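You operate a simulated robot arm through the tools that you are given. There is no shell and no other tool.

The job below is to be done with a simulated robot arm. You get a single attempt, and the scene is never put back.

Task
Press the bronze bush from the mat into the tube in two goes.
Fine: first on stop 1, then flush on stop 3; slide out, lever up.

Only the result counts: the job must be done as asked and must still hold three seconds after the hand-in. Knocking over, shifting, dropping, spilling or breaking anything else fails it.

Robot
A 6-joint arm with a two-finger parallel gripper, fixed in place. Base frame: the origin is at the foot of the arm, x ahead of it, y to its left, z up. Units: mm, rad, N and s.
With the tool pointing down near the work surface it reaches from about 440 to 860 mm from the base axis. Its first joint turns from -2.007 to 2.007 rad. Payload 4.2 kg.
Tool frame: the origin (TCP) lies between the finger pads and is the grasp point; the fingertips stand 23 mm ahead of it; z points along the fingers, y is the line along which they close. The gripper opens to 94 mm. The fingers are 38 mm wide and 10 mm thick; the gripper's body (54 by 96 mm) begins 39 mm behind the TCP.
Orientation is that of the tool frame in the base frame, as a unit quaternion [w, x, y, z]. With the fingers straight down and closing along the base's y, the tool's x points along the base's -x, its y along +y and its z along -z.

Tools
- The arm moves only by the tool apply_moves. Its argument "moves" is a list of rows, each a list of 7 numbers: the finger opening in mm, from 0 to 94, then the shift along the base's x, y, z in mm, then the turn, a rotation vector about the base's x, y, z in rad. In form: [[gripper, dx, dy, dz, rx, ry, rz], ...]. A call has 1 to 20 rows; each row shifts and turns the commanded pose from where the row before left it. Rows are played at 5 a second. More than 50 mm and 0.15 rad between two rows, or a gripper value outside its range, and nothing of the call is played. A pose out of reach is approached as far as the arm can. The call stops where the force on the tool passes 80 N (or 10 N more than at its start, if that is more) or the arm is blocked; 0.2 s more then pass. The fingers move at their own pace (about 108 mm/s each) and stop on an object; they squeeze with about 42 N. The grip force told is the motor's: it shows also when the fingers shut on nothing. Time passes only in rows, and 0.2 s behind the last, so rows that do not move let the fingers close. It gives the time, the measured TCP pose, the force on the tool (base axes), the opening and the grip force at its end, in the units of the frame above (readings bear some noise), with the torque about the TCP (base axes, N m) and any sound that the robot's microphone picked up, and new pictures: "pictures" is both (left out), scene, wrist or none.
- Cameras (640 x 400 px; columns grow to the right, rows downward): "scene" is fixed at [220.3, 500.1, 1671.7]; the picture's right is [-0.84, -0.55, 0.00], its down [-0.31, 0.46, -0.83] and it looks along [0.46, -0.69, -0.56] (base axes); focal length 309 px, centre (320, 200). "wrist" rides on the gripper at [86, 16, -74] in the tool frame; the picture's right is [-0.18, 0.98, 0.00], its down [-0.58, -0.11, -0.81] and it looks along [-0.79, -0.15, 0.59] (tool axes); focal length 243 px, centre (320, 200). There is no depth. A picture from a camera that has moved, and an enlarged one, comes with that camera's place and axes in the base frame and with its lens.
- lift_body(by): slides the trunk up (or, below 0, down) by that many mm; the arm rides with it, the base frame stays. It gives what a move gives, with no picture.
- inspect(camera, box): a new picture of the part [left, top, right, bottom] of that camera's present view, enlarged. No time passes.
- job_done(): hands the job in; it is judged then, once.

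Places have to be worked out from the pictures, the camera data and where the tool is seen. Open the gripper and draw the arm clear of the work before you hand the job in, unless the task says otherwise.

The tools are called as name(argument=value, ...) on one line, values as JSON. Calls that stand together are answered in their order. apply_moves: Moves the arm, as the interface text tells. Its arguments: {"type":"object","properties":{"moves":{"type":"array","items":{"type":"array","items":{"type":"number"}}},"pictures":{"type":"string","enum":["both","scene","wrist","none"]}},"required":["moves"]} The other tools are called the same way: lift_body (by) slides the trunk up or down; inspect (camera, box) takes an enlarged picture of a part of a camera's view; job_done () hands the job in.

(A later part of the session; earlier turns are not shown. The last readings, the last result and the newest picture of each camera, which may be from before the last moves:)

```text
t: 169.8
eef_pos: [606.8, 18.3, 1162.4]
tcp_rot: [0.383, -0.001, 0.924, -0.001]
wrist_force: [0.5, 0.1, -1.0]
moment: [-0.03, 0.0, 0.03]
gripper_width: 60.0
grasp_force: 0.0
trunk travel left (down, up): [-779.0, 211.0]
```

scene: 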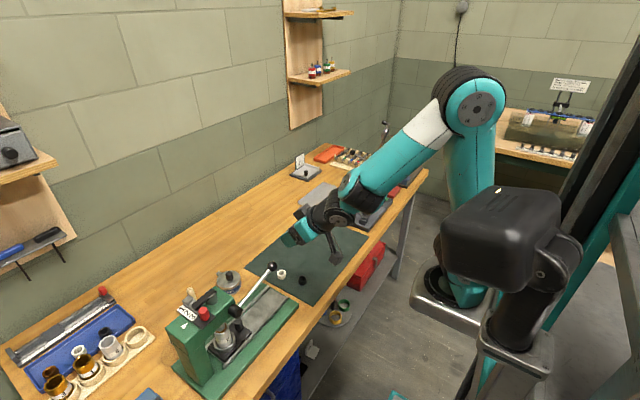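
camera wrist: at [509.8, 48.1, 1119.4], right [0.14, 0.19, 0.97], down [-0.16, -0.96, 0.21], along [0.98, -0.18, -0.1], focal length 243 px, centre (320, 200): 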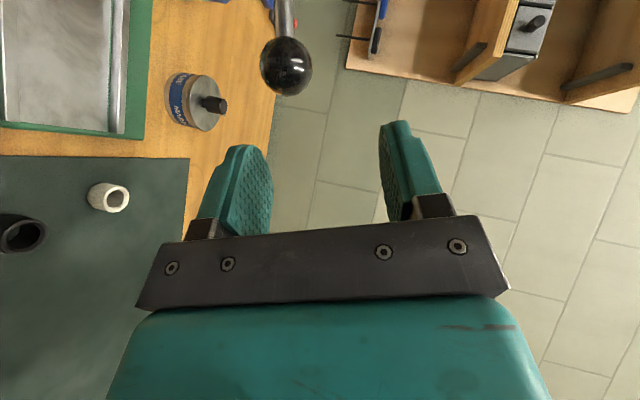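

apply_moves(moves=[[60, 0, 0, 0, 0, 0.131, 0], [60, 0, 0, 0, 0, 0.131, 0], [60, 0, 0, 0, 0, 0.131, 0], [60, 0, 0, 0, 0, 0.131, 0], [60, 0, 0, 0, 0, 0.131, 0], [60, 0, 0, 0, 0, 0.1305, 0], [60, 0, 0, 0, 0, 0, 0]], pictures="none")

apply_moves(moves=[[60, 0, 0, 0, 0, 0, 0.143], [60, 0, 0, 0, 0, 0, 0.143], [60, 0, 0, 0, 0, 0, 0.143], [60, 0, 0, 0, 0, 0, 0.143], [60, 0, 0, 0, 0, 0, 0.143], [60, 0, 0, 0, 0, 0, 0.143], [60, 0, 0, 0, 0, 0, 0.143], [60, 0, 0, 0, 0, 0, 0.143], [60, 0, 0, 0, 0, 0, 0.143], [60, 0, 0, 0, 0, 0, 0.143], [60, 0, 0, 0, 0, 0, 0.141], [60, 0, 0, 0, 0, 0, 0]], pictures="both")

```text
t: 171.4
eef_pos: [606.1, 18.8, 1161.7]
tcp_rot: [0.0, -0.002, 1.0, 0.0]
wrist_force: [0.4, 0.1, 0.1]
moment: [-0.01, 0.0, 0.01]
gripper_width: 60.0
grasp_force: 0.0
trunk travel left (down, up): [-779.0, 211.0]
```

```text
t: 174.1
eef_pos: [607.1, 18.2, 1161.6]
tcp_rot: [-0.001, 0.708, -0.706, 0.0]
wrist_force: [-0.1, -1.3, 0.0]
moment: [0.02, -0.01, -0.02]
gripper_width: 59.7
grasp_force: 0.0
trunk travel left (down, up): [-779.0, 211.0]
camera wrist: at [591.0, -68.3, 1235.1], right [-0.98, 0.18, 0.0], down [0.11, 0.58, 0.81], along [0.15, 0.79, -0.59], focal length 243 px, centre (320, 200)
```

scene: 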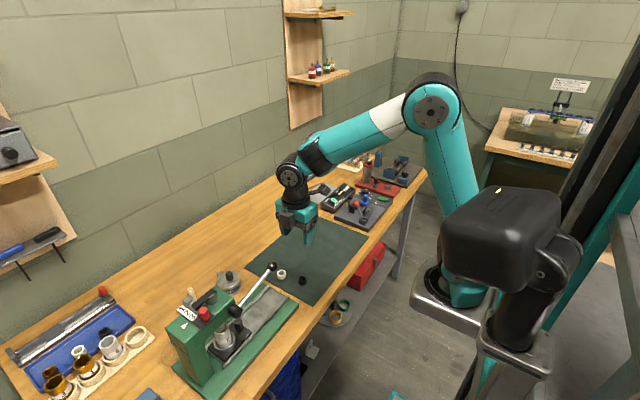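
wrist: 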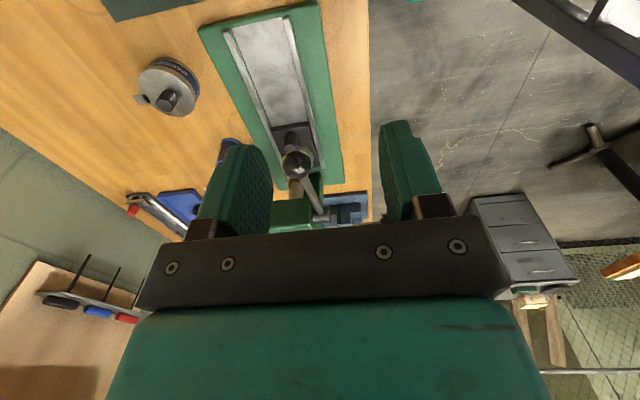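

The ball is at about (641,87,1073). I move above it.

apply_moves(moves=[[60, 17, 34, 0, 0, 0, 0], [60, 17, 34, 0, 0, 0, 0], [60, 0, 0, -20, 0, 0, 0], [60, 0, 0, -16, 0, 0, 0], [60, 0, 0, 0, 0, 0, 0]], pictures="both")

inspect(camera="wrist", box=[240, 60, 400, 200])

inspect(camera="scene", box=[190, 220, 320, 345])

```text
t: 175.2
eef_pos: [639.2, 86.7, 1125.9]
tcp_rot: [-0.002, 0.708, -0.706, 0.0]
wrist_force: [0.6, -0.3, 0.2]
moment: [-0.04, 0.0, 0.04]
gripper_width: 60.1
grasp_force: 0.1
trunk travel left (down, up): [-779.0, 211.0]
camera wrist: at [624.0, 1.1, 1199.2], right [-0.98, 0.18, 0.0], down [0.11, 0.58, 0.81], along [0.15, 0.79, -0.59], focal length 243 px, centre (320, 200)
```

scene: 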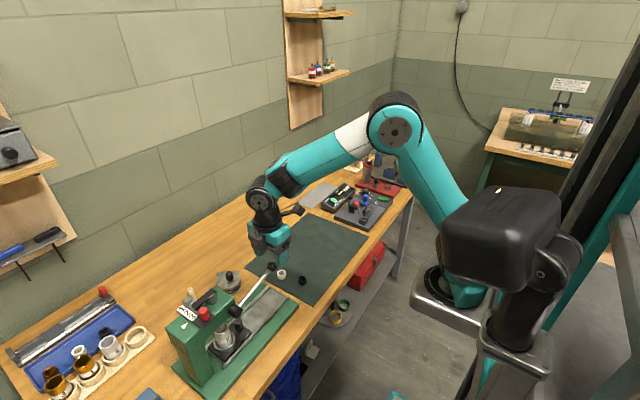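
wrist: 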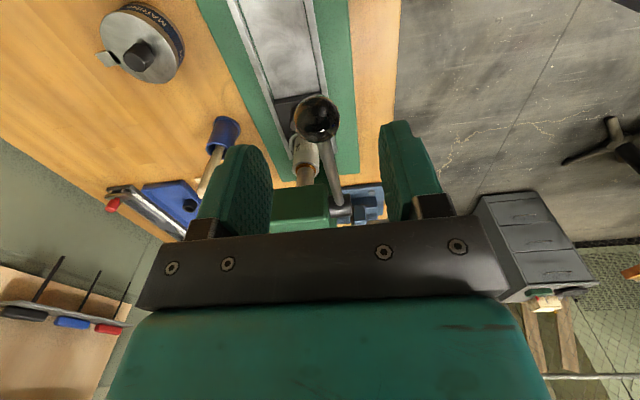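

```text
2.86 times, centred on (320, 130) of wrist
camera zoom: at [624.0, 1.1, 1199.2], right [-0.98, 0.18, 0.0], down [0.11, 0.58, 0.81], along [0.15, 0.79, -0.59], focal length 693 px, centre (320, 400)
```

zoom: 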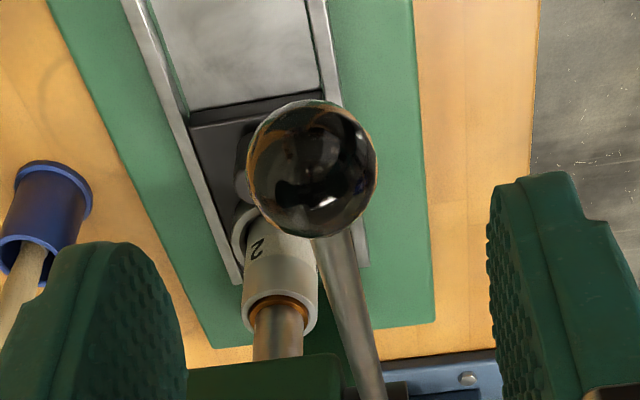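

```text
3.20 times, centred on (255, 282) of scene
camera zoom: at [220.3, 500.1, 1671.7], right [-0.84, -0.55, 0.0], down [-0.31, 0.46, -0.83], along [0.46, -0.69, -0.56], focal length 989 px, centre (528, -64)
```

zoom: 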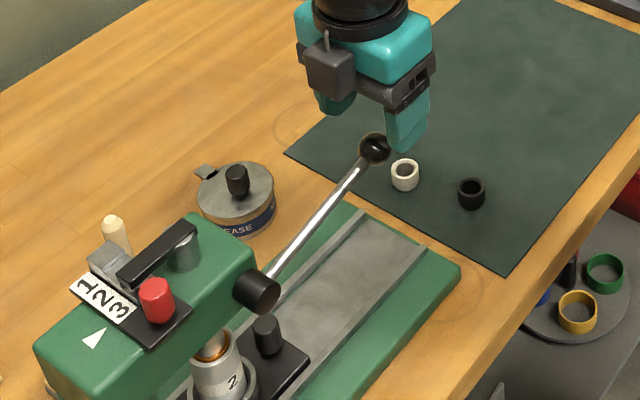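

The ball is 53 mm straight below. I lower so it sits between the pads and close on it along x.

apply_moves(moves=[[60, 1.7, 2.5, -20, 0, 0, 0], [60, 0, 0, -20, 0, 0, 0], [60, 0, 0, -20, 0, 0, 0], [60, 0, 0, 0, 0, 0, 0]], pictures="wrist")

inspect(camera="wrist", box=[240, 100, 400, 240])

```text
t: 176.2
eef_pos: [640.6, 88.5, 1064.7]
tcp_rot: [-0.001, 0.707, -0.707, 0.0]
wrist_force: [0.3, -0.4, 0.7]
moment: [0.05, 0.02, 0.04]
gripper_width: 59.9
grasp_force: 0.1
trunk travel left (down, up): [-779.0, 211.0]
camera wrist: at [625.4, 2.4, 1138.7], right [-0.98, 0.18, 0.0], down [0.11, 0.58, 0.81], along [0.15, 0.79, -0.59], focal length 243 px, centre (320, 200)
```

wrist: 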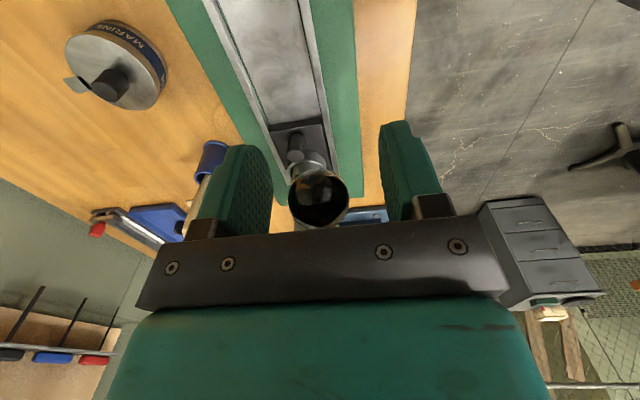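

```text
2.86 times, centred on (320, 170) of wrist
camera zoom: at [625.4, 2.4, 1138.7], right [-0.98, 0.18, 0.0], down [0.11, 0.58, 0.81], along [0.15, 0.79, -0.59], focal length 693 px, centre (320, 286)
```

zoom: 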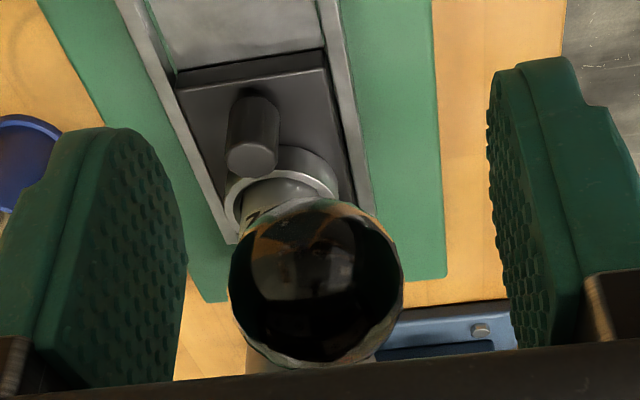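

apply_moves(moves=[[45, 0.4, 1.5, 0, 0, 0, 0], [30, 0, 0, 0, 0, 0, 0], [20, 0, 0, 0, 0, 0, 0], [20, 0, 0, 0, 0, 0, 0]], pictures="wrist")

```text
t: 177.2
eef_pos: [642.0, 91.0, 1064.6]
tcp_rot: [0.001, 0.708, -0.706, 0.0]
wrist_force: [-7.5, -0.8, -1.4]
moment: [-0.28, -0.03, -0.02]
gripper_width: 27.3
grasp_force: 45.2
trunk travel left (down, up): [-779.0, 211.0]
camera wrist: at [626.1, 4.5, 1138.8], right [-0.98, 0.18, 0.0], down [0.11, 0.58, 0.81], along [0.15, 0.79, -0.59], focal length 243 px, centre (320, 200)
```

wrist: 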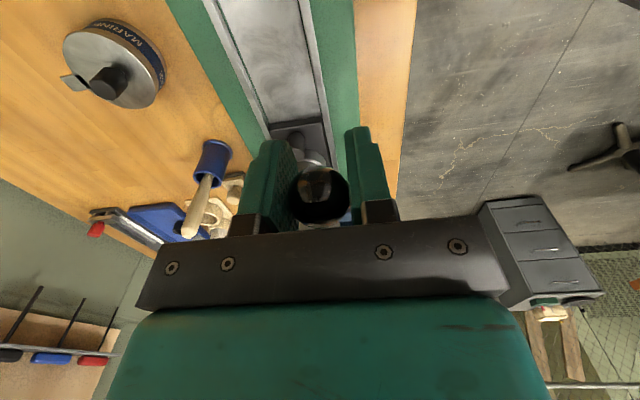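

Gripped at 27.3 mm. I continue the stroke by pure translation along the arc, two steps at a time.

apply_moves(moves=[[20, -0.4, -1.05, -6.62, 0, 0, 0], [20, 0, -0.72, -6.66, 0, 0, 0], [20, 0, 0, 0, 0, 0, 0]], pictures="none")

inspect(camera="scene", box=[190, 290, 250, 345])

```text
t: 178.1
eef_pos: [642.5, 88.4, 1054.5]
tcp_rot: [-0.003, 0.708, -0.706, 0.001]
wrist_force: [-2.4, 4.1, 15.7]
moment: [1.1, -0.04, 0.0]
gripper_width: 27.4
grasp_force: 44.6
trunk travel left (down, up): [-779.0, 211.0]
```

```text
7.27 times, centred on (220, 318) of scene
camera zoom: at [220.3, 500.1, 1671.7], right [-0.84, -0.55, 0.0], down [-0.31, 0.46, -0.83], along [0.46, -0.69, -0.56], focal length 2248 px, centre (1047, -654)
```

zoom: 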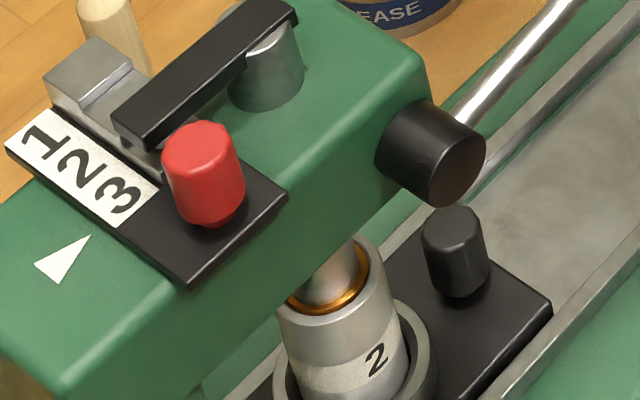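

apply_moves(moves=[[20, 0, -0.38, -6.69, 0, 0, 0], [20, 0, -0.04, -6.7, 0, 0, 0], [20, 0, 0, 0, 0, 0, 0]], pictures="none")

inspect(camera="scene", box=[190, 290, 250, 345])

```text
t: 178.8
eef_pos: [642.4, 87.3, 1039.9]
tcp_rot: [-0.001, 0.707, -0.707, 0.0]
wrist_force: [-5.2, -1.5, 21.1]
moment: [0.79, -0.04, -0.05]
gripper_width: 27.2
grasp_force: 45.4
trunk travel left (down, up): [-779.0, 211.0]
```

```text
7.27 times, centred on (220, 318) of scene
camera zoom: at [220.3, 500.1, 1671.7], right [-0.84, -0.55, 0.0], down [-0.31, 0.46, -0.83], along [0.46, -0.69, -0.56], focal length 2248 px, centre (1047, -654)
```

zoom: 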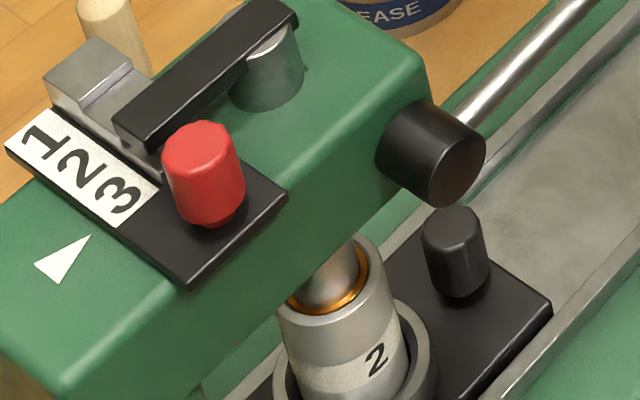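

apply_moves(moves=[[20, 0, 0.28, -6.69, 0, 0, 0], [20, 0, 0.63, -6.67, 0, 0, 0], [20, 0, 0, 0, 0, 0, 0]], pictures="none")

inspect(camera="scene", box=[190, 290, 250, 345])

inspect(camera="scene", box=[216, 312, 246, 342])

```text
t: 179.7
eef_pos: [641.6, 88.0, 1026.7]
tcp_rot: [-0.003, 0.707, -0.707, 0.001]
wrist_force: [-2.8, -2.4, 34.4]
moment: [0.05, -0.07, -0.05]
gripper_width: 27.0
grasp_force: 45.4
trunk travel left (down, up): [-779.0, 211.0]
```

```text
7.27 times, centred on (220, 318) of scene
camera zoom: at [220.3, 500.1, 1671.7], right [-0.84, -0.55, 0.0], down [-0.31, 0.46, -0.83], along [0.46, -0.69, -0.56], focal length 2248 px, centre (1047, -654)
```

zoom: 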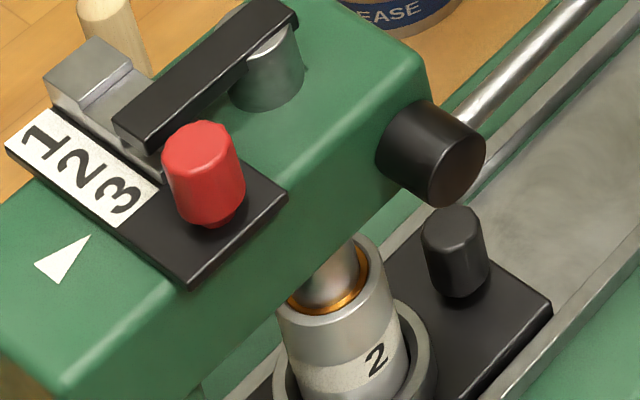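

```text
13.33 times, centred on (231, 327) of scene
camera zoom: at [220.3, 500.1, 1671.7], right [-0.84, -0.55, 0.0], down [-0.31, 0.46, -0.83], along [0.46, -0.69, -0.56], focal length 4120 px, centre (1507, -1493)
```

zoom: 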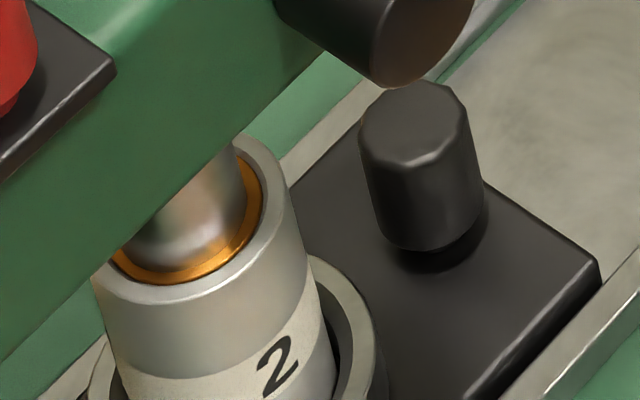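

inspect(camera="wrist", box=[240, 100, 400, 240])

inspect(camera="scene", box=[196, 240, 306, 345])

```text
2.86 times, centred on (320, 170) of wrist
camera zoom: at [625.7, 2.4, 1100.3], right [-0.98, 0.18, 0.0], down [0.1, 0.58, 0.81], along [0.15, 0.79, -0.59], focal length 693 px, centre (320, 286)
```

zoom: 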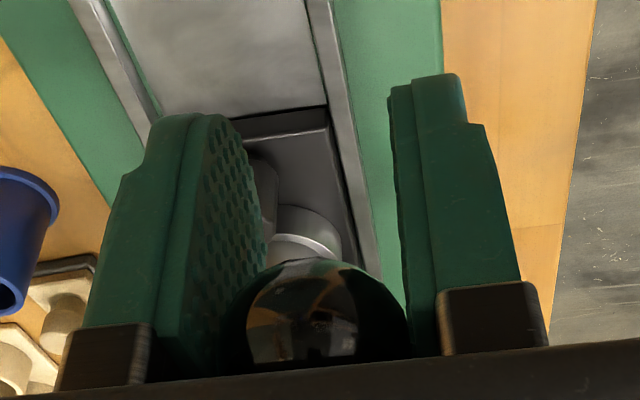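

```text
3.81 times, centred on (251, 292) of scene
camera zoom: at [220.3, 500.1, 1671.7], right [-0.84, -0.55, 0.0], down [-0.31, 0.46, -0.83], along [0.46, -0.69, -0.56], focal length 1177 px, centre (583, -152)
```

zoom: 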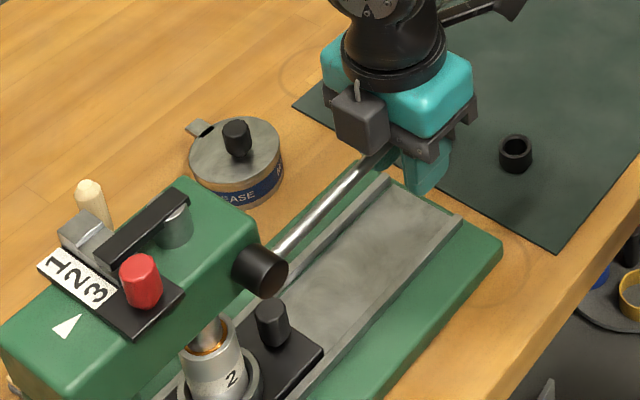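

inspect(camera="scene", box=[222, 316, 242, 336])

inspect(camera="scene", box=[196, 296, 220, 320])

```text
16.00 times, centred on (232, 326) of scene
camera zoom: at [220.3, 500.1, 1671.7], right [-0.84, -0.55, 0.0], down [-0.31, 0.46, -0.83], along [0.46, -0.69, -0.56], focal length 4945 px, centre (1728, -1816)
```

zoom: 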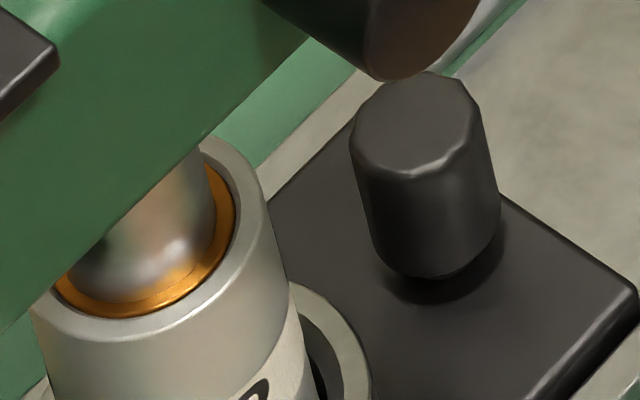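

```text
16.00 times, centred on (208, 308) of scene
camera zoom: at [220.3, 500.1, 1671.7], right [-0.84, -0.55, 0.0], down [-0.31, 0.46, -0.83], along [0.46, -0.69, -0.56], focal length 4945 px, centre (2112, -1528)
```

zoom: 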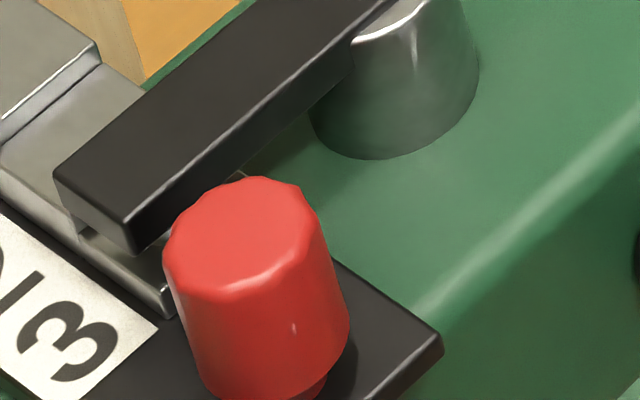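

The bush top now looks flush with the tube rim (within about 1 mm by the ellipse fit), and the force is at 34 N. I press a little more to make sure the foot is hard on stop 3.

apply_moves(moves=[[20, 0, 0.3, -1, 0, 0, 0], [20, 0, 0.2, -1, 0, 0, 0], [20, 0, 0, 0, 0, 0, 0]], pictures="none")

inspect(camera="scene", box=[222, 316, 242, 336])

inspect(camera="scene", box=[196, 296, 220, 320])

```text
t: 180.4
eef_pos: [641.2, 88.5, 1026.1]
tcp_rot: [0.003, -0.706, 0.708, -0.002]
wrist_force: [-2.1, -17.7, 42.8]
moment: [0.66, -0.08, 0.03]
gripper_width: 27.1
grasp_force: 45.0
trunk travel left (down, up): [-779.0, 211.0]
```

```text
16.00 times, centred on (232, 326) of scene
camera zoom: at [220.3, 500.1, 1671.7], right [-0.84, -0.55, 0.0], down [-0.31, 0.46, -0.83], along [0.46, -0.69, -0.56], focal length 4945 px, centre (1728, -1816)
```

zoom: 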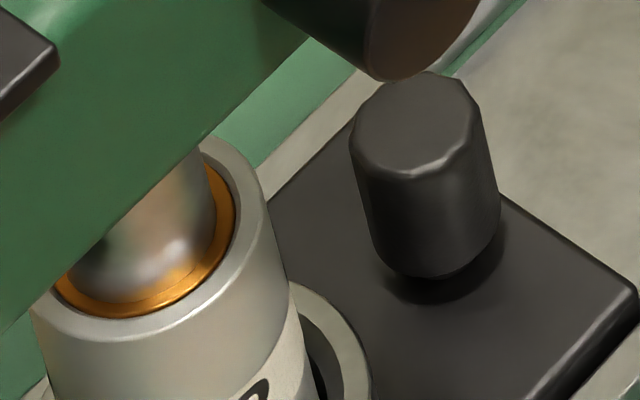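

```text
16.00 times, centred on (208, 308) of scene
camera zoom: at [220.3, 500.1, 1671.7], right [-0.84, -0.55, 0.0], down [-0.31, 0.46, -0.83], along [0.46, -0.69, -0.56], focal length 4945 px, centre (2112, -1528)
```

zoom: 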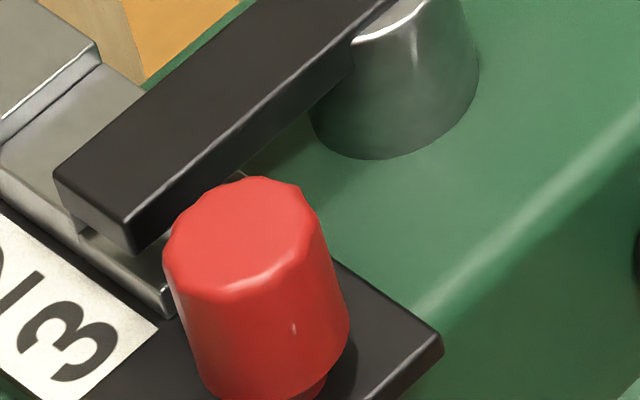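

No visible movement while the force rose, so the stop seems reached. I relieve the side force and press once more, harder, to be sure.

apply_moves(moves=[[20, 0, -1.2, -1, 0, 0, 0], [20, 0, 0, -1, 0, 0, 0], [20, 0, 0, -0.5, 0, 0, 0], [20, 0, 0, 0, 0, 0, 0]], pictures="none")

inspect(camera="scene", box=[222, 316, 242, 336])

inspect(camera="scene", box=[196, 296, 220, 320])

```text
t: 181.4
eef_pos: [642.5, 88.2, 1026.1]
tcp_rot: [-0.004, 0.707, -0.707, 0.001]
wrist_force: [-5.4, -12.8, 55.8]
moment: [0.18, -0.09, 0.01]
gripper_width: 27.1
grasp_force: 44.6
trunk travel left (down, up): [-779.0, 211.0]
```

```text
16.00 times, centred on (232, 326) of scene
camera zoom: at [220.3, 500.1, 1671.7], right [-0.84, -0.55, 0.0], down [-0.31, 0.46, -0.83], along [0.46, -0.69, -0.56], focal length 4945 px, centre (1728, -1816)
```

zoom: 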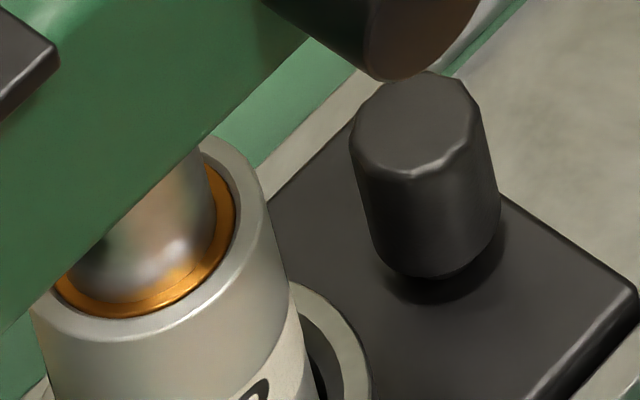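

```text
16.00 times, centred on (208, 308) of scene
camera zoom: at [220.3, 500.1, 1671.7], right [-0.84, -0.55, 0.0], down [-0.31, 0.46, -0.83], along [0.46, -0.69, -0.56], focal length 4945 px, centre (2112, -1528)
```

zoom: 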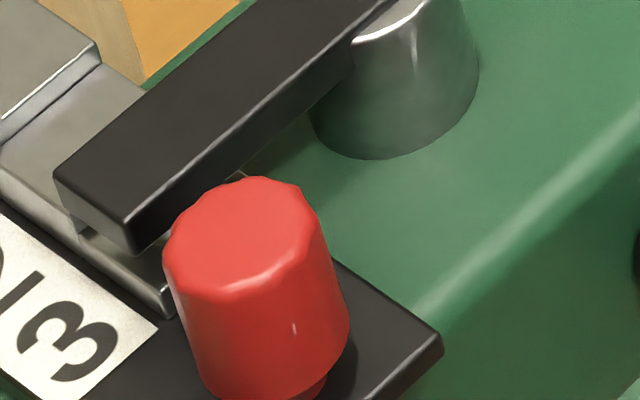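

At 56 N nothing moves any more: the second press is hard on stop 3. Now I bring the lever up again along the arc, keeping the ball between the pads.

apply_moves(moves=[[20, 0, 0.5, 3, 0, 0, 0], [20, 0, 0.5, 2.5, 0, 0, 0], [20, 0, 0.34, 9.47, 0, 0, 0], [20, 0, 0.99, 9.33, 0, 0, 0], [20, 0, 1.63, 9.23, 0, 0, 0], [20, 0, 0, 0, 0, 0, 0]], pictures="wrist")

inspect(camera="scene", box=[196, 240, 306, 345])

```text
t: 182.8
eef_pos: [641.7, 93.0, 1054.0]
tcp_rot: [-0.001, 0.708, -0.706, 0.0]
wrist_force: [8.2, 10.3, -12.8]
moment: [-1.34, 0.26, 0.04]
gripper_width: 26.8
grasp_force: 45.5
trunk travel left (down, up): [-779.0, 211.0]
camera wrist: at [626.1, 6.7, 1128.3], right [-0.98, 0.18, 0.0], down [0.11, 0.58, 0.81], along [0.15, 0.79, -0.59], focal length 243 px, centre (320, 200)
```

wrist: 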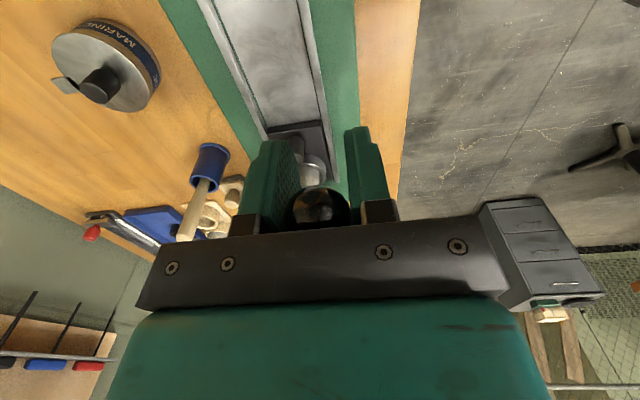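

```text
3.81 times, centred on (251, 292) of scene
camera zoom: at [220.3, 500.1, 1671.7], right [-0.84, -0.55, 0.0], down [-0.31, 0.46, -0.83], along [0.46, -0.69, -0.56], focal length 1177 px, centre (583, -152)
```

zoom: 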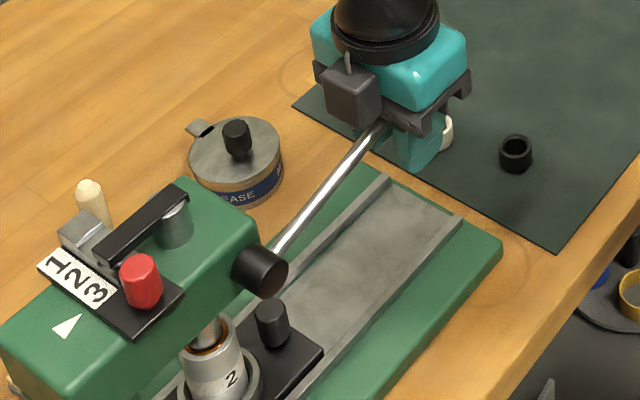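

The lever follows. I continue up.

apply_moves(moves=[[20, 0.4, 2.29, 9.1, 0, 0, 0], [20, 0.3, 2.91, 8.91, 0, 0, 0], [20, 0, 3.52, 8.7, 0, 0, 0], [20, 0, 4.13, 8.42, 0, 0, 0], [20, 0, 0, 0, 0, 0, 0]], pictures="none")

apply_moves(moves=[[20, 0, 4.72, 8.12, 0, 0, 0], [20, 0, 5.25, 7.76, 0, 0, 0], [20, 0, 5.8, 7.37, 0, 0, 0], [20, 0, 6.28, 6.95, 0, 0, 0], [20, 0, 0, 0, 0, 0, 0]], pictures="wrist")

inspect(camera="scene", box=[186, 230, 306, 345])

```text
t: 184.1
eef_pos: [642.5, 103.9, 1091.1]
tcp_rot: [0.0, 0.708, -0.707, 0.001]
wrist_force: [-10.9, -2.8, -10.2]
moment: [-1.14, -0.1, -0.01]
gripper_width: 27.0
grasp_force: 45.1
trunk travel left (down, up): [-779.0, 211.0]
```

```text
t: 185.2
eef_pos: [642.3, 126.7, 1122.5]
tcp_rot: [-0.001, 0.708, -0.706, -0.001]
wrist_force: [-20.3, -9.0, -4.6]
moment: [-1.02, -0.32, -0.18]
gripper_width: 27.0
grasp_force: 44.7
trunk travel left (down, up): [-779.0, 211.0]
camera wrist: at [626.0, 41.3, 1195.1], right [-0.98, 0.18, 0.0], down [0.11, 0.58, 0.81], along [0.15, 0.79, -0.59], focal length 243 px, centre (320, 200)
```

wrist: 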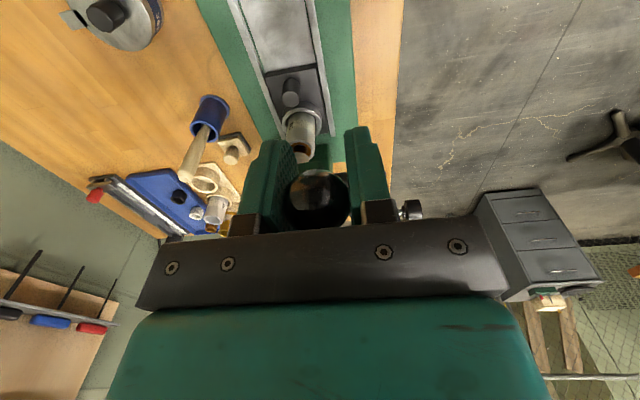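

```text
3.48 times, centred on (246, 288) of scene
camera zoom: at [220.3, 500.1, 1671.7], right [-0.84, -0.55, 0.0], down [-0.31, 0.46, -0.83], along [0.46, -0.69, -0.56], focal length 1075 px, centre (577, -104)
```

zoom: 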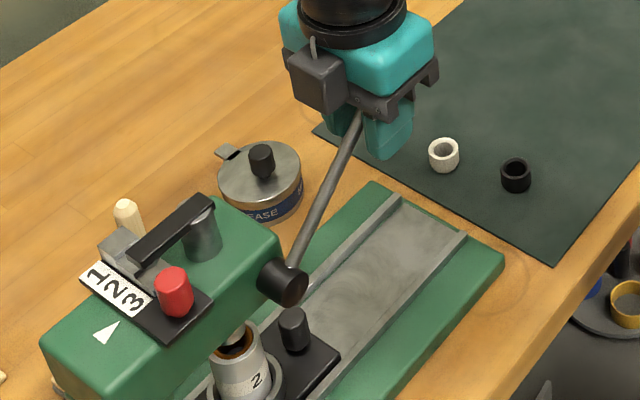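

apply_moves(moves=[[20, -0.5, 6.77, 6.5, 0, 0, 0], [20, -0.5, 7.21, 6.0, 0, 0, 0], [20, 0, 7.6, 5.48, 0, 0, 0], [20, 0, 7.97, 4.94, 0, 0, 0], [20, 0, 0, 0, 0, 0, 0]], pictures="none")

apply_moves(moves=[[20, 0, 8.29, 4.37, 0, 0, 0], [20, 0, 8.59, 3.79, 0, 0, 0], [20, 0, 8.82, 3.16, 0, 0, 0], [20, 0, 0, 0, 0, 0, 0]], pictures="wrist")

inspect(camera="scene", box=[186, 230, 306, 345])

```text
t: 186.4
eef_pos: [643.1, 154.6, 1146.1]
tcp_rot: [-0.001, 0.708, -0.706, -0.001]
wrist_force: [-16.6, -10.5, 0.1]
moment: [-0.94, -0.22, -0.17]
gripper_width: 27.2
grasp_force: 45.2
trunk travel left (down, up): [-779.0, 211.0]
```

```text
t: 187.4
eef_pos: [641.8, 181.2, 1156.7]
tcp_rot: [0.001, -0.707, 0.707, 0.0]
wrist_force: [-12.4, -12.3, 4.8]
moment: [-1.1, -0.17, -0.24]
gripper_width: 27.2
grasp_force: 44.9
trunk travel left (down, up): [-779.0, 211.0]
camera wrist: at [625.8, 96.0, 1229.9], right [-0.98, 0.18, 0.0], down [0.11, 0.58, 0.81], along [0.15, 0.79, -0.59], focal length 243 px, centre (320, 200)
```

wrist: 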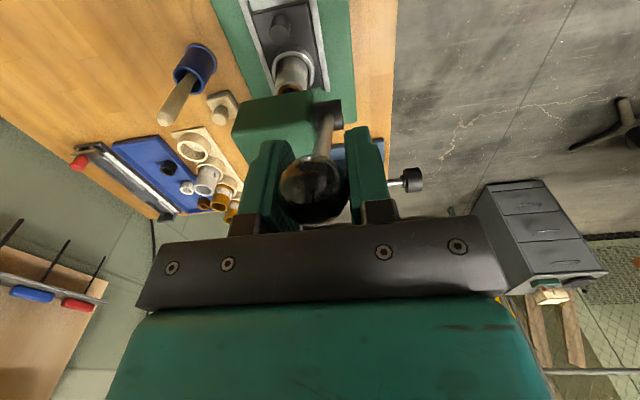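

```text
3.48 times, centred on (246, 288) of scene
camera zoom: at [220.3, 500.1, 1671.7], right [-0.84, -0.55, 0.0], down [-0.31, 0.46, -0.83], along [0.46, -0.69, -0.56], focal length 1075 px, centre (577, -104)
```

zoom: 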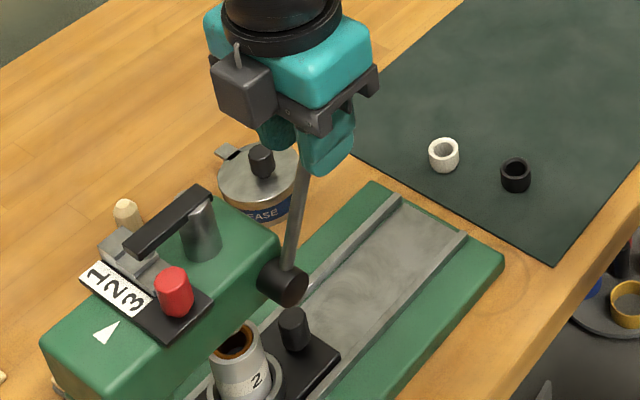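

The ball lags about 12 mm behind in the pads but follows. I continue the last part upwards and in +y.

apply_moves(moves=[[20, -0.4, 8.9, 2.8, 0, 0, 0], [20, -0.4, 9.1, 2.2, 0, 0, 0], [20, 0, 9.2, 1.6, 0, 0, 0], [20, 0, 0, 0, 0, 0, 0]], pictures="wrist")

inspect(camera="scene", box=[186, 230, 306, 345])

```text
t: 188.4
eef_pos: [642.5, 210.6, 1164.0]
tcp_rot: [-0.004, 0.708, -0.707, 0.0]
wrist_force: [-2.4, -2.8, 16.3]
moment: [-0.1, -0.03, 0.06]
gripper_width: 26.9
grasp_force: 44.9
trunk travel left (down, up): [-779.0, 211.0]
camera wrist: at [625.7, 124.4, 1236.4], right [-0.98, 0.18, 0.0], down [0.1, 0.58, 0.81], along [0.15, 0.8, -0.59], focal length 243 px, centre (320, 200)
```

wrist: 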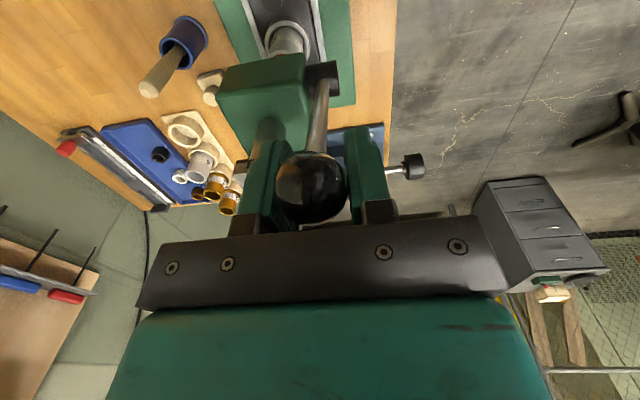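

```text
3.48 times, centred on (246, 288) of scene
camera zoom: at [220.3, 500.1, 1671.7], right [-0.84, -0.55, 0.0], down [-0.31, 0.46, -0.83], along [0.46, -0.69, -0.56], focal length 1075 px, centre (577, -104)
```

zoom: 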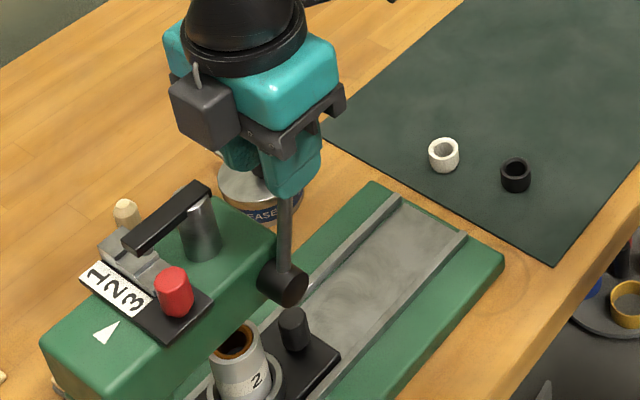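

apply_moves(moves=[[20, 0, 4, -0.5, 0, 0, 0], [20, 0, 4, -0.5, 0, 0, 0], [20, 0, 0, 0, 0, 0, 0]], pictures="wrist")

inspect(camera="wrist", box=[240, 100, 400, 240])

```text
t: 189.2
eef_pos: [641.6, 218.6, 1162.5]
tcp_rot: [0.003, -0.707, 0.707, -0.001]
wrist_force: [9.1, -10.3, 23.1]
moment: [-1.02, 0.15, 0.13]
gripper_width: 27.2
grasp_force: 45.5
trunk travel left (down, up): [-779.0, 211.0]
camera wrist: at [625.6, 132.1, 1235.9], right [-0.98, 0.18, 0.0], down [0.11, 0.58, 0.81], along [0.15, 0.79, -0.59], focal length 243 px, centre (320, 200)
```

wrist: 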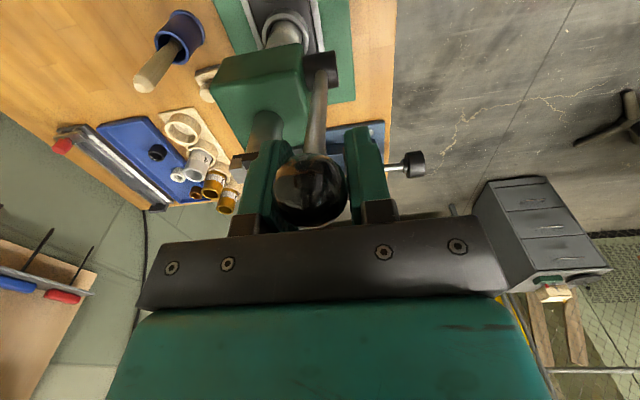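

```text
2.86 times, centred on (320, 170) of wrist
camera zoom: at [625.6, 132.1, 1235.9], right [-0.98, 0.18, 0.0], down [0.11, 0.58, 0.81], along [0.15, 0.79, -0.59], focal length 693 px, centre (320, 286)
```

zoom: 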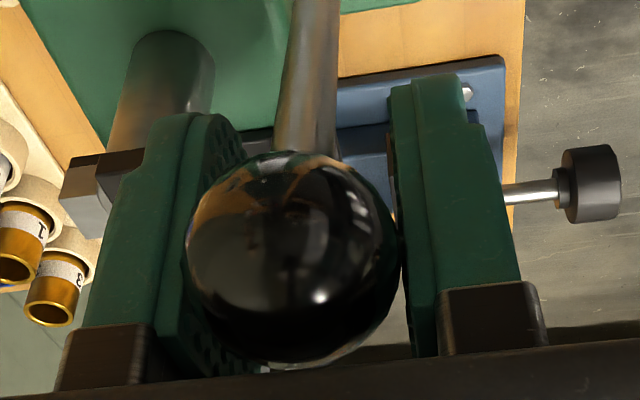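

The ball is back at about (642,202,1181), the lever's upper rest. I open the fingers a little and lift straight off.

apply_moves(moves=[[30, 0, 0, -1, 0, 0, 0], [40, 0, 0, 0, 0, 0, 0], [44, 0, 0, 0, 0, 0, 0], [44, 0, -4, 15, 0, 0, 0], [44, 0, -4, 25, 0, 0, 0], [44, 0, -4, 30, 0, 0, 0], [44, 0, 0, 0, 0, 0, 0]], pictures="both")

inspect(camera="scene", box=[170, 230, 300, 350])

```text
t: 190.8
eef_pos: [643.1, 204.7, 1229.8]
tcp_rot: [-0.002, 0.707, -0.707, 0.0]
wrist_force: [-0.3, 0.6, 0.3]
moment: [0.05, 0.0, 0.0]
gripper_width: 44.1
grasp_force: 0.1
trunk travel left (down, up): [-779.0, 211.0]
camera wrist: at [626.5, 120.0, 1303.9], right [-0.98, 0.18, 0.0], down [0.11, 0.58, 0.81], along [0.15, 0.79, -0.59], focal length 243 px, centre (320, 200)
```

scene: 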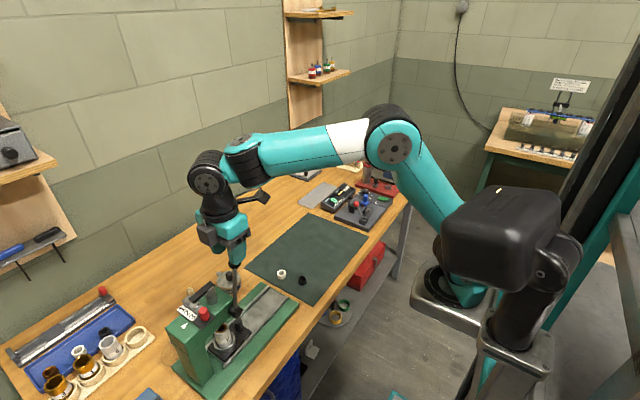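
wrist: 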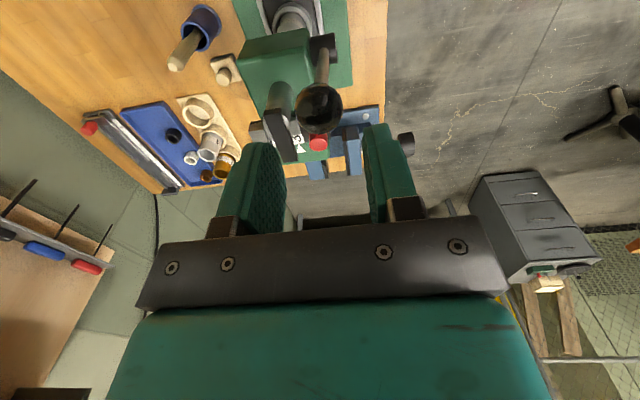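

```text
3.33 times, centred on (235, 290) of scene
camera zoom: at [220.3, 500.1, 1671.7], right [-0.84, -0.55, 0.0], down [-0.31, 0.46, -0.83], along [0.46, -0.69, -0.56], focal length 1030 px, centre (603, -100)
```

zoom: 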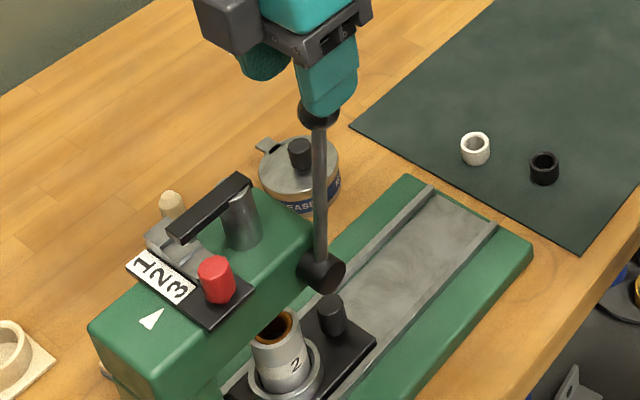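

inspect(camera="scene", box=[218, 316, 246, 340])

inspect(camera="scene", box=[215, 240, 255, 320])

```text
16.00 times, centred on (232, 328) of scene
camera zoom: at [220.3, 500.1, 1671.7], right [-0.84, -0.55, 0.0], down [-0.31, 0.46, -0.83], along [0.46, -0.69, -0.56], focal length 4945 px, centre (1728, -1848)
```

zoom: 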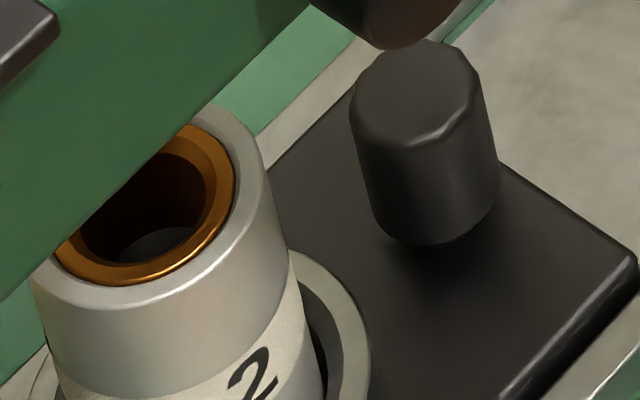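

```text
5.00 times, centred on (235, 280) of scene
camera zoom: at [220.3, 500.1, 1671.7], right [-0.84, -0.55, 0.0], down [-0.31, 0.46, -0.83], along [0.46, -0.69, -0.56], focal length 1545 px, centre (745, -200)
```

zoom: 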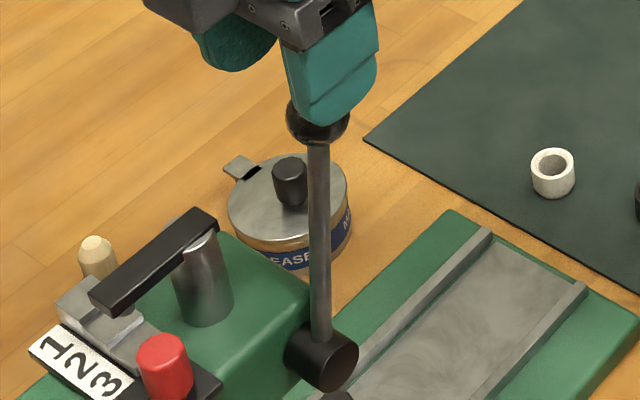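

The lever is up. From this view I can't be fully sure the bush is flush, so I go round to the -y side for a horizontal look along the slide, as before.

apply_moves(moves=[[44, 3, -45, 0, 0, 0, 0], [44, 3, -45, 0, 0, 0, 0], [44, 3, -45, 0, 0, 0, 0], [44, 3, -45, 0, 0, 0, 0], [44, 3, -45, 0, 0, 0, 0], [44, 0, 0, 0, 0, 0, 0]], pictures="none")

lift_body(by=-200)

inspect(camera="scene", box=[170, 240, 290, 350])

```text
t: 192.2
eef_pos: [657.0, -20.6, 1230.0]
tcp_rot: [-0.001, 0.708, -0.706, 0.001]
wrist_force: [0.9, 0.6, 0.0]
moment: [0.03, 0.0, -0.05]
gripper_width: 44.0
grasp_force: 0.1
trunk travel left (down, up): [-779.0, 211.0]
```

```text
t: 194.4
eef_pos: [656.3, -21.0, 1031.2]
tcp_rot: [-0.001, 0.707, -0.707, 0.0]
wrist_force: [0.4, -0.6, 0.3]
moment: [0.03, 0.03, -0.03]
gripper_width: 44.0
grasp_force: 0.1
trunk travel left (down, up): [-579.0, 411.0]
```

```text
3.64 times, centred on (230, 295) of scene
camera zoom: at [220.3, 500.1, 1671.7], right [-0.84, -0.55, 0.0], down [-0.31, 0.46, -0.83], along [0.46, -0.69, -0.56], focal length 1124 px, centre (647, -146)
```

zoom: 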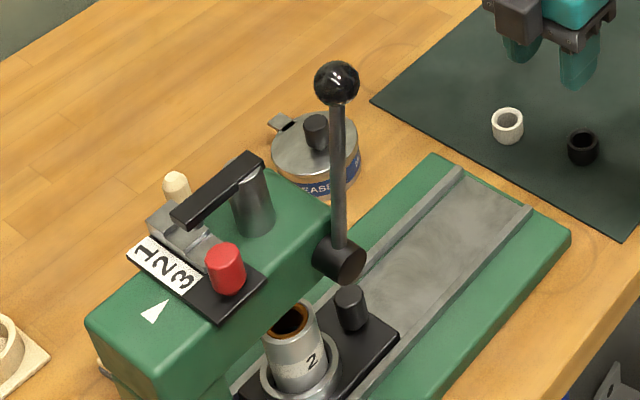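

The lever is at exactly the same upper position as at the start. I tilt the tool to look horizontally along the slide.

apply_moves(moves=[[40, 6, 0, 0, 0.14, 0, 0], [40, 6, 0, 0, 0.14, 0, 0], [40, 6, 10, 0, 0.14, 0, 0], [40, 6, 20, 0, 0.14, 0, 0], [40, 6, 30, -5, 0.14, 0, 0], [40, 0, 30, -10, 0, 0, 0], [40, 0, 0, 0, 0, 0, 0]], pictures="wrist")

inspect(camera="wrist", box=[280, 80, 400, 200])

inspect(camera="wrist", box=[310, 110, 360, 160])

```text
t: 196.0
eef_pos: [685.1, 70.6, 1017.6]
tcp_rot: [-0.243, 0.665, -0.664, -0.243]
wrist_force: [-0.4, -0.1, -0.5]
moment: [-0.03, 0.01, -0.04]
gripper_width: 40.1
grasp_force: 0.1
trunk travel left (down, up): [-579.0, 411.0]
camera wrist: at [669.0, -41.4, 1016.8], right [-0.98, 0.14, 0.12], down [0.11, -0.08, 0.99], along [0.15, 0.99, 0.06], focal length 243 px, centre (320, 200)
```

wrist: 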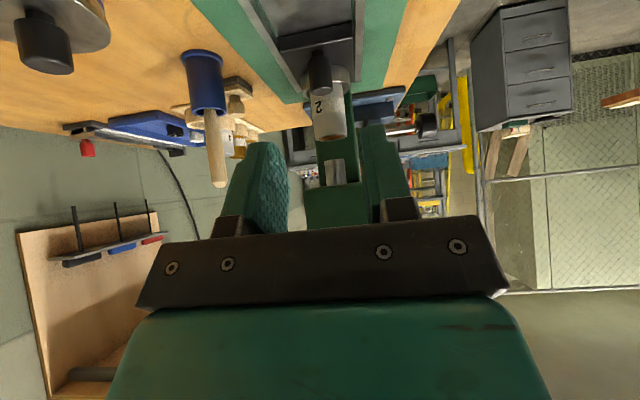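

```text
3.33 times, centred on (340, 140) of wrist
camera zoom: at [669.0, -41.4, 1016.8], right [-0.98, 0.14, 0.12], down [0.11, -0.08, 0.99], along [0.15, 0.99, 0.06], focal length 809 px, centre (253, 400)
```

zoom: 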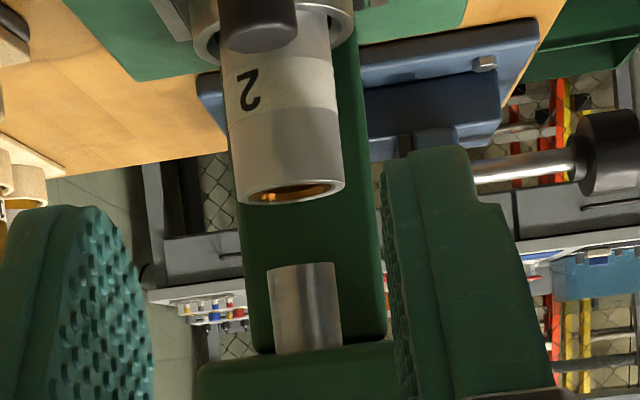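

```text
8.00 times, centred on (335, 135) of wrist
camera zoom: at [669.0, -41.4, 1016.8], right [-0.98, 0.14, 0.12], down [0.11, -0.08, 0.99], along [0.15, 0.99, 0.06], focal length 1941 px, centre (200, 720)
```

zoom: 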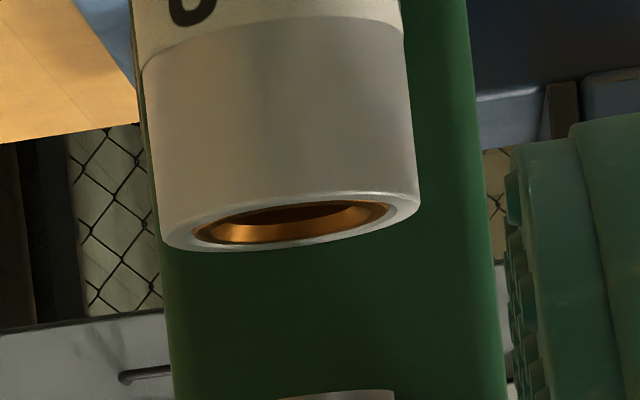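

The side view shows the bush exactly flush with the tube rim. Now the sled has to come out: I approach its knob again along the tilted tool axis.

apply_moves(moves=[[40, 2, 27, -15, 0, 0, 0], [40, 2, 27, -15, 0, 0, 0], [40, 0.5, 27, -15, 0, 0, 0], [40, 0, 0, 0, 0, 0, 0]], pictures="wrist")

inspect(camera="wrist", box=[240, 60, 400, 220])

inspect(camera="scene", box=[190, 250, 290, 340])

```text
t: 197.0
eef_pos: [689.2, 151.7, 970.9]
tcp_rot: [-0.244, 0.664, -0.664, -0.242]
wrist_force: [0.8, -0.5, -0.1]
moment: [0.04, -0.03, -0.01]
gripper_width: 40.1
grasp_force: 0.0
trunk travel left (down, up): [-579.0, 411.0]
camera wrist: at [672.8, 38.9, 970.7], right [-0.98, 0.14, 0.12], down [0.11, -0.08, 0.99], along [0.15, 0.99, 0.06], focal length 243 px, centre (320, 200)
```

wrist: 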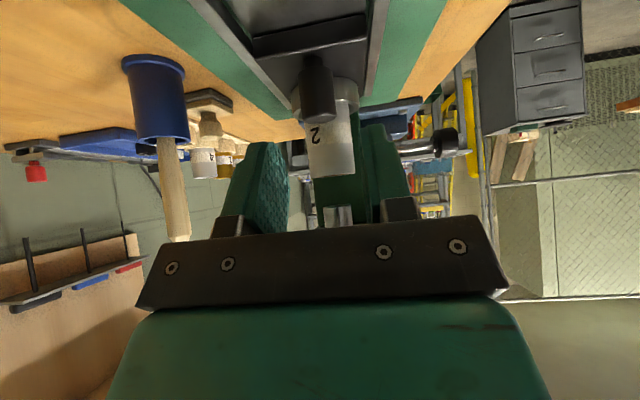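

```text
2.50 times, centred on (320, 140) of wrist
camera zoom: at [672.8, 38.9, 970.7], right [-0.98, 0.14, 0.12], down [0.11, -0.08, 0.99], along [0.15, 0.99, 0.06], focal length 606 px, centre (320, 350)
```

zoom: 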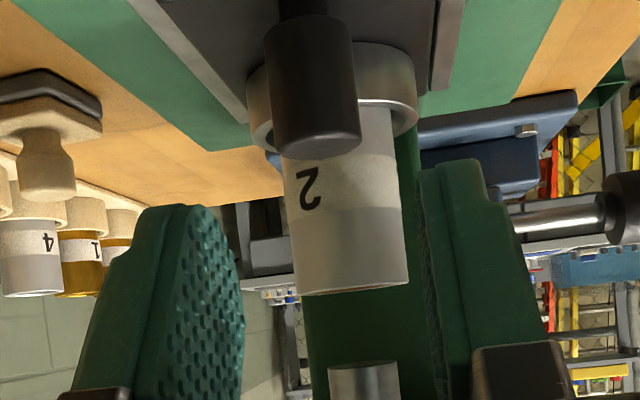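

```text
4.44 times, centred on (240, 295) of scene
camera zoom: at [220.3, 500.1, 1671.7], right [-0.84, -0.55, 0.0], down [-0.31, 0.46, -0.83], along [0.46, -0.69, -0.56], focal length 1374 px, centre (676, -222)
```

zoom: 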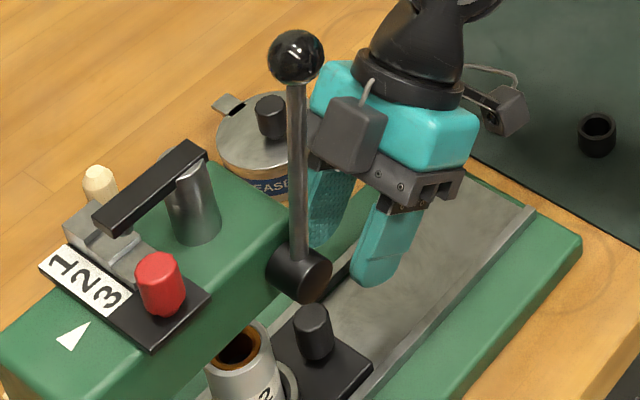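

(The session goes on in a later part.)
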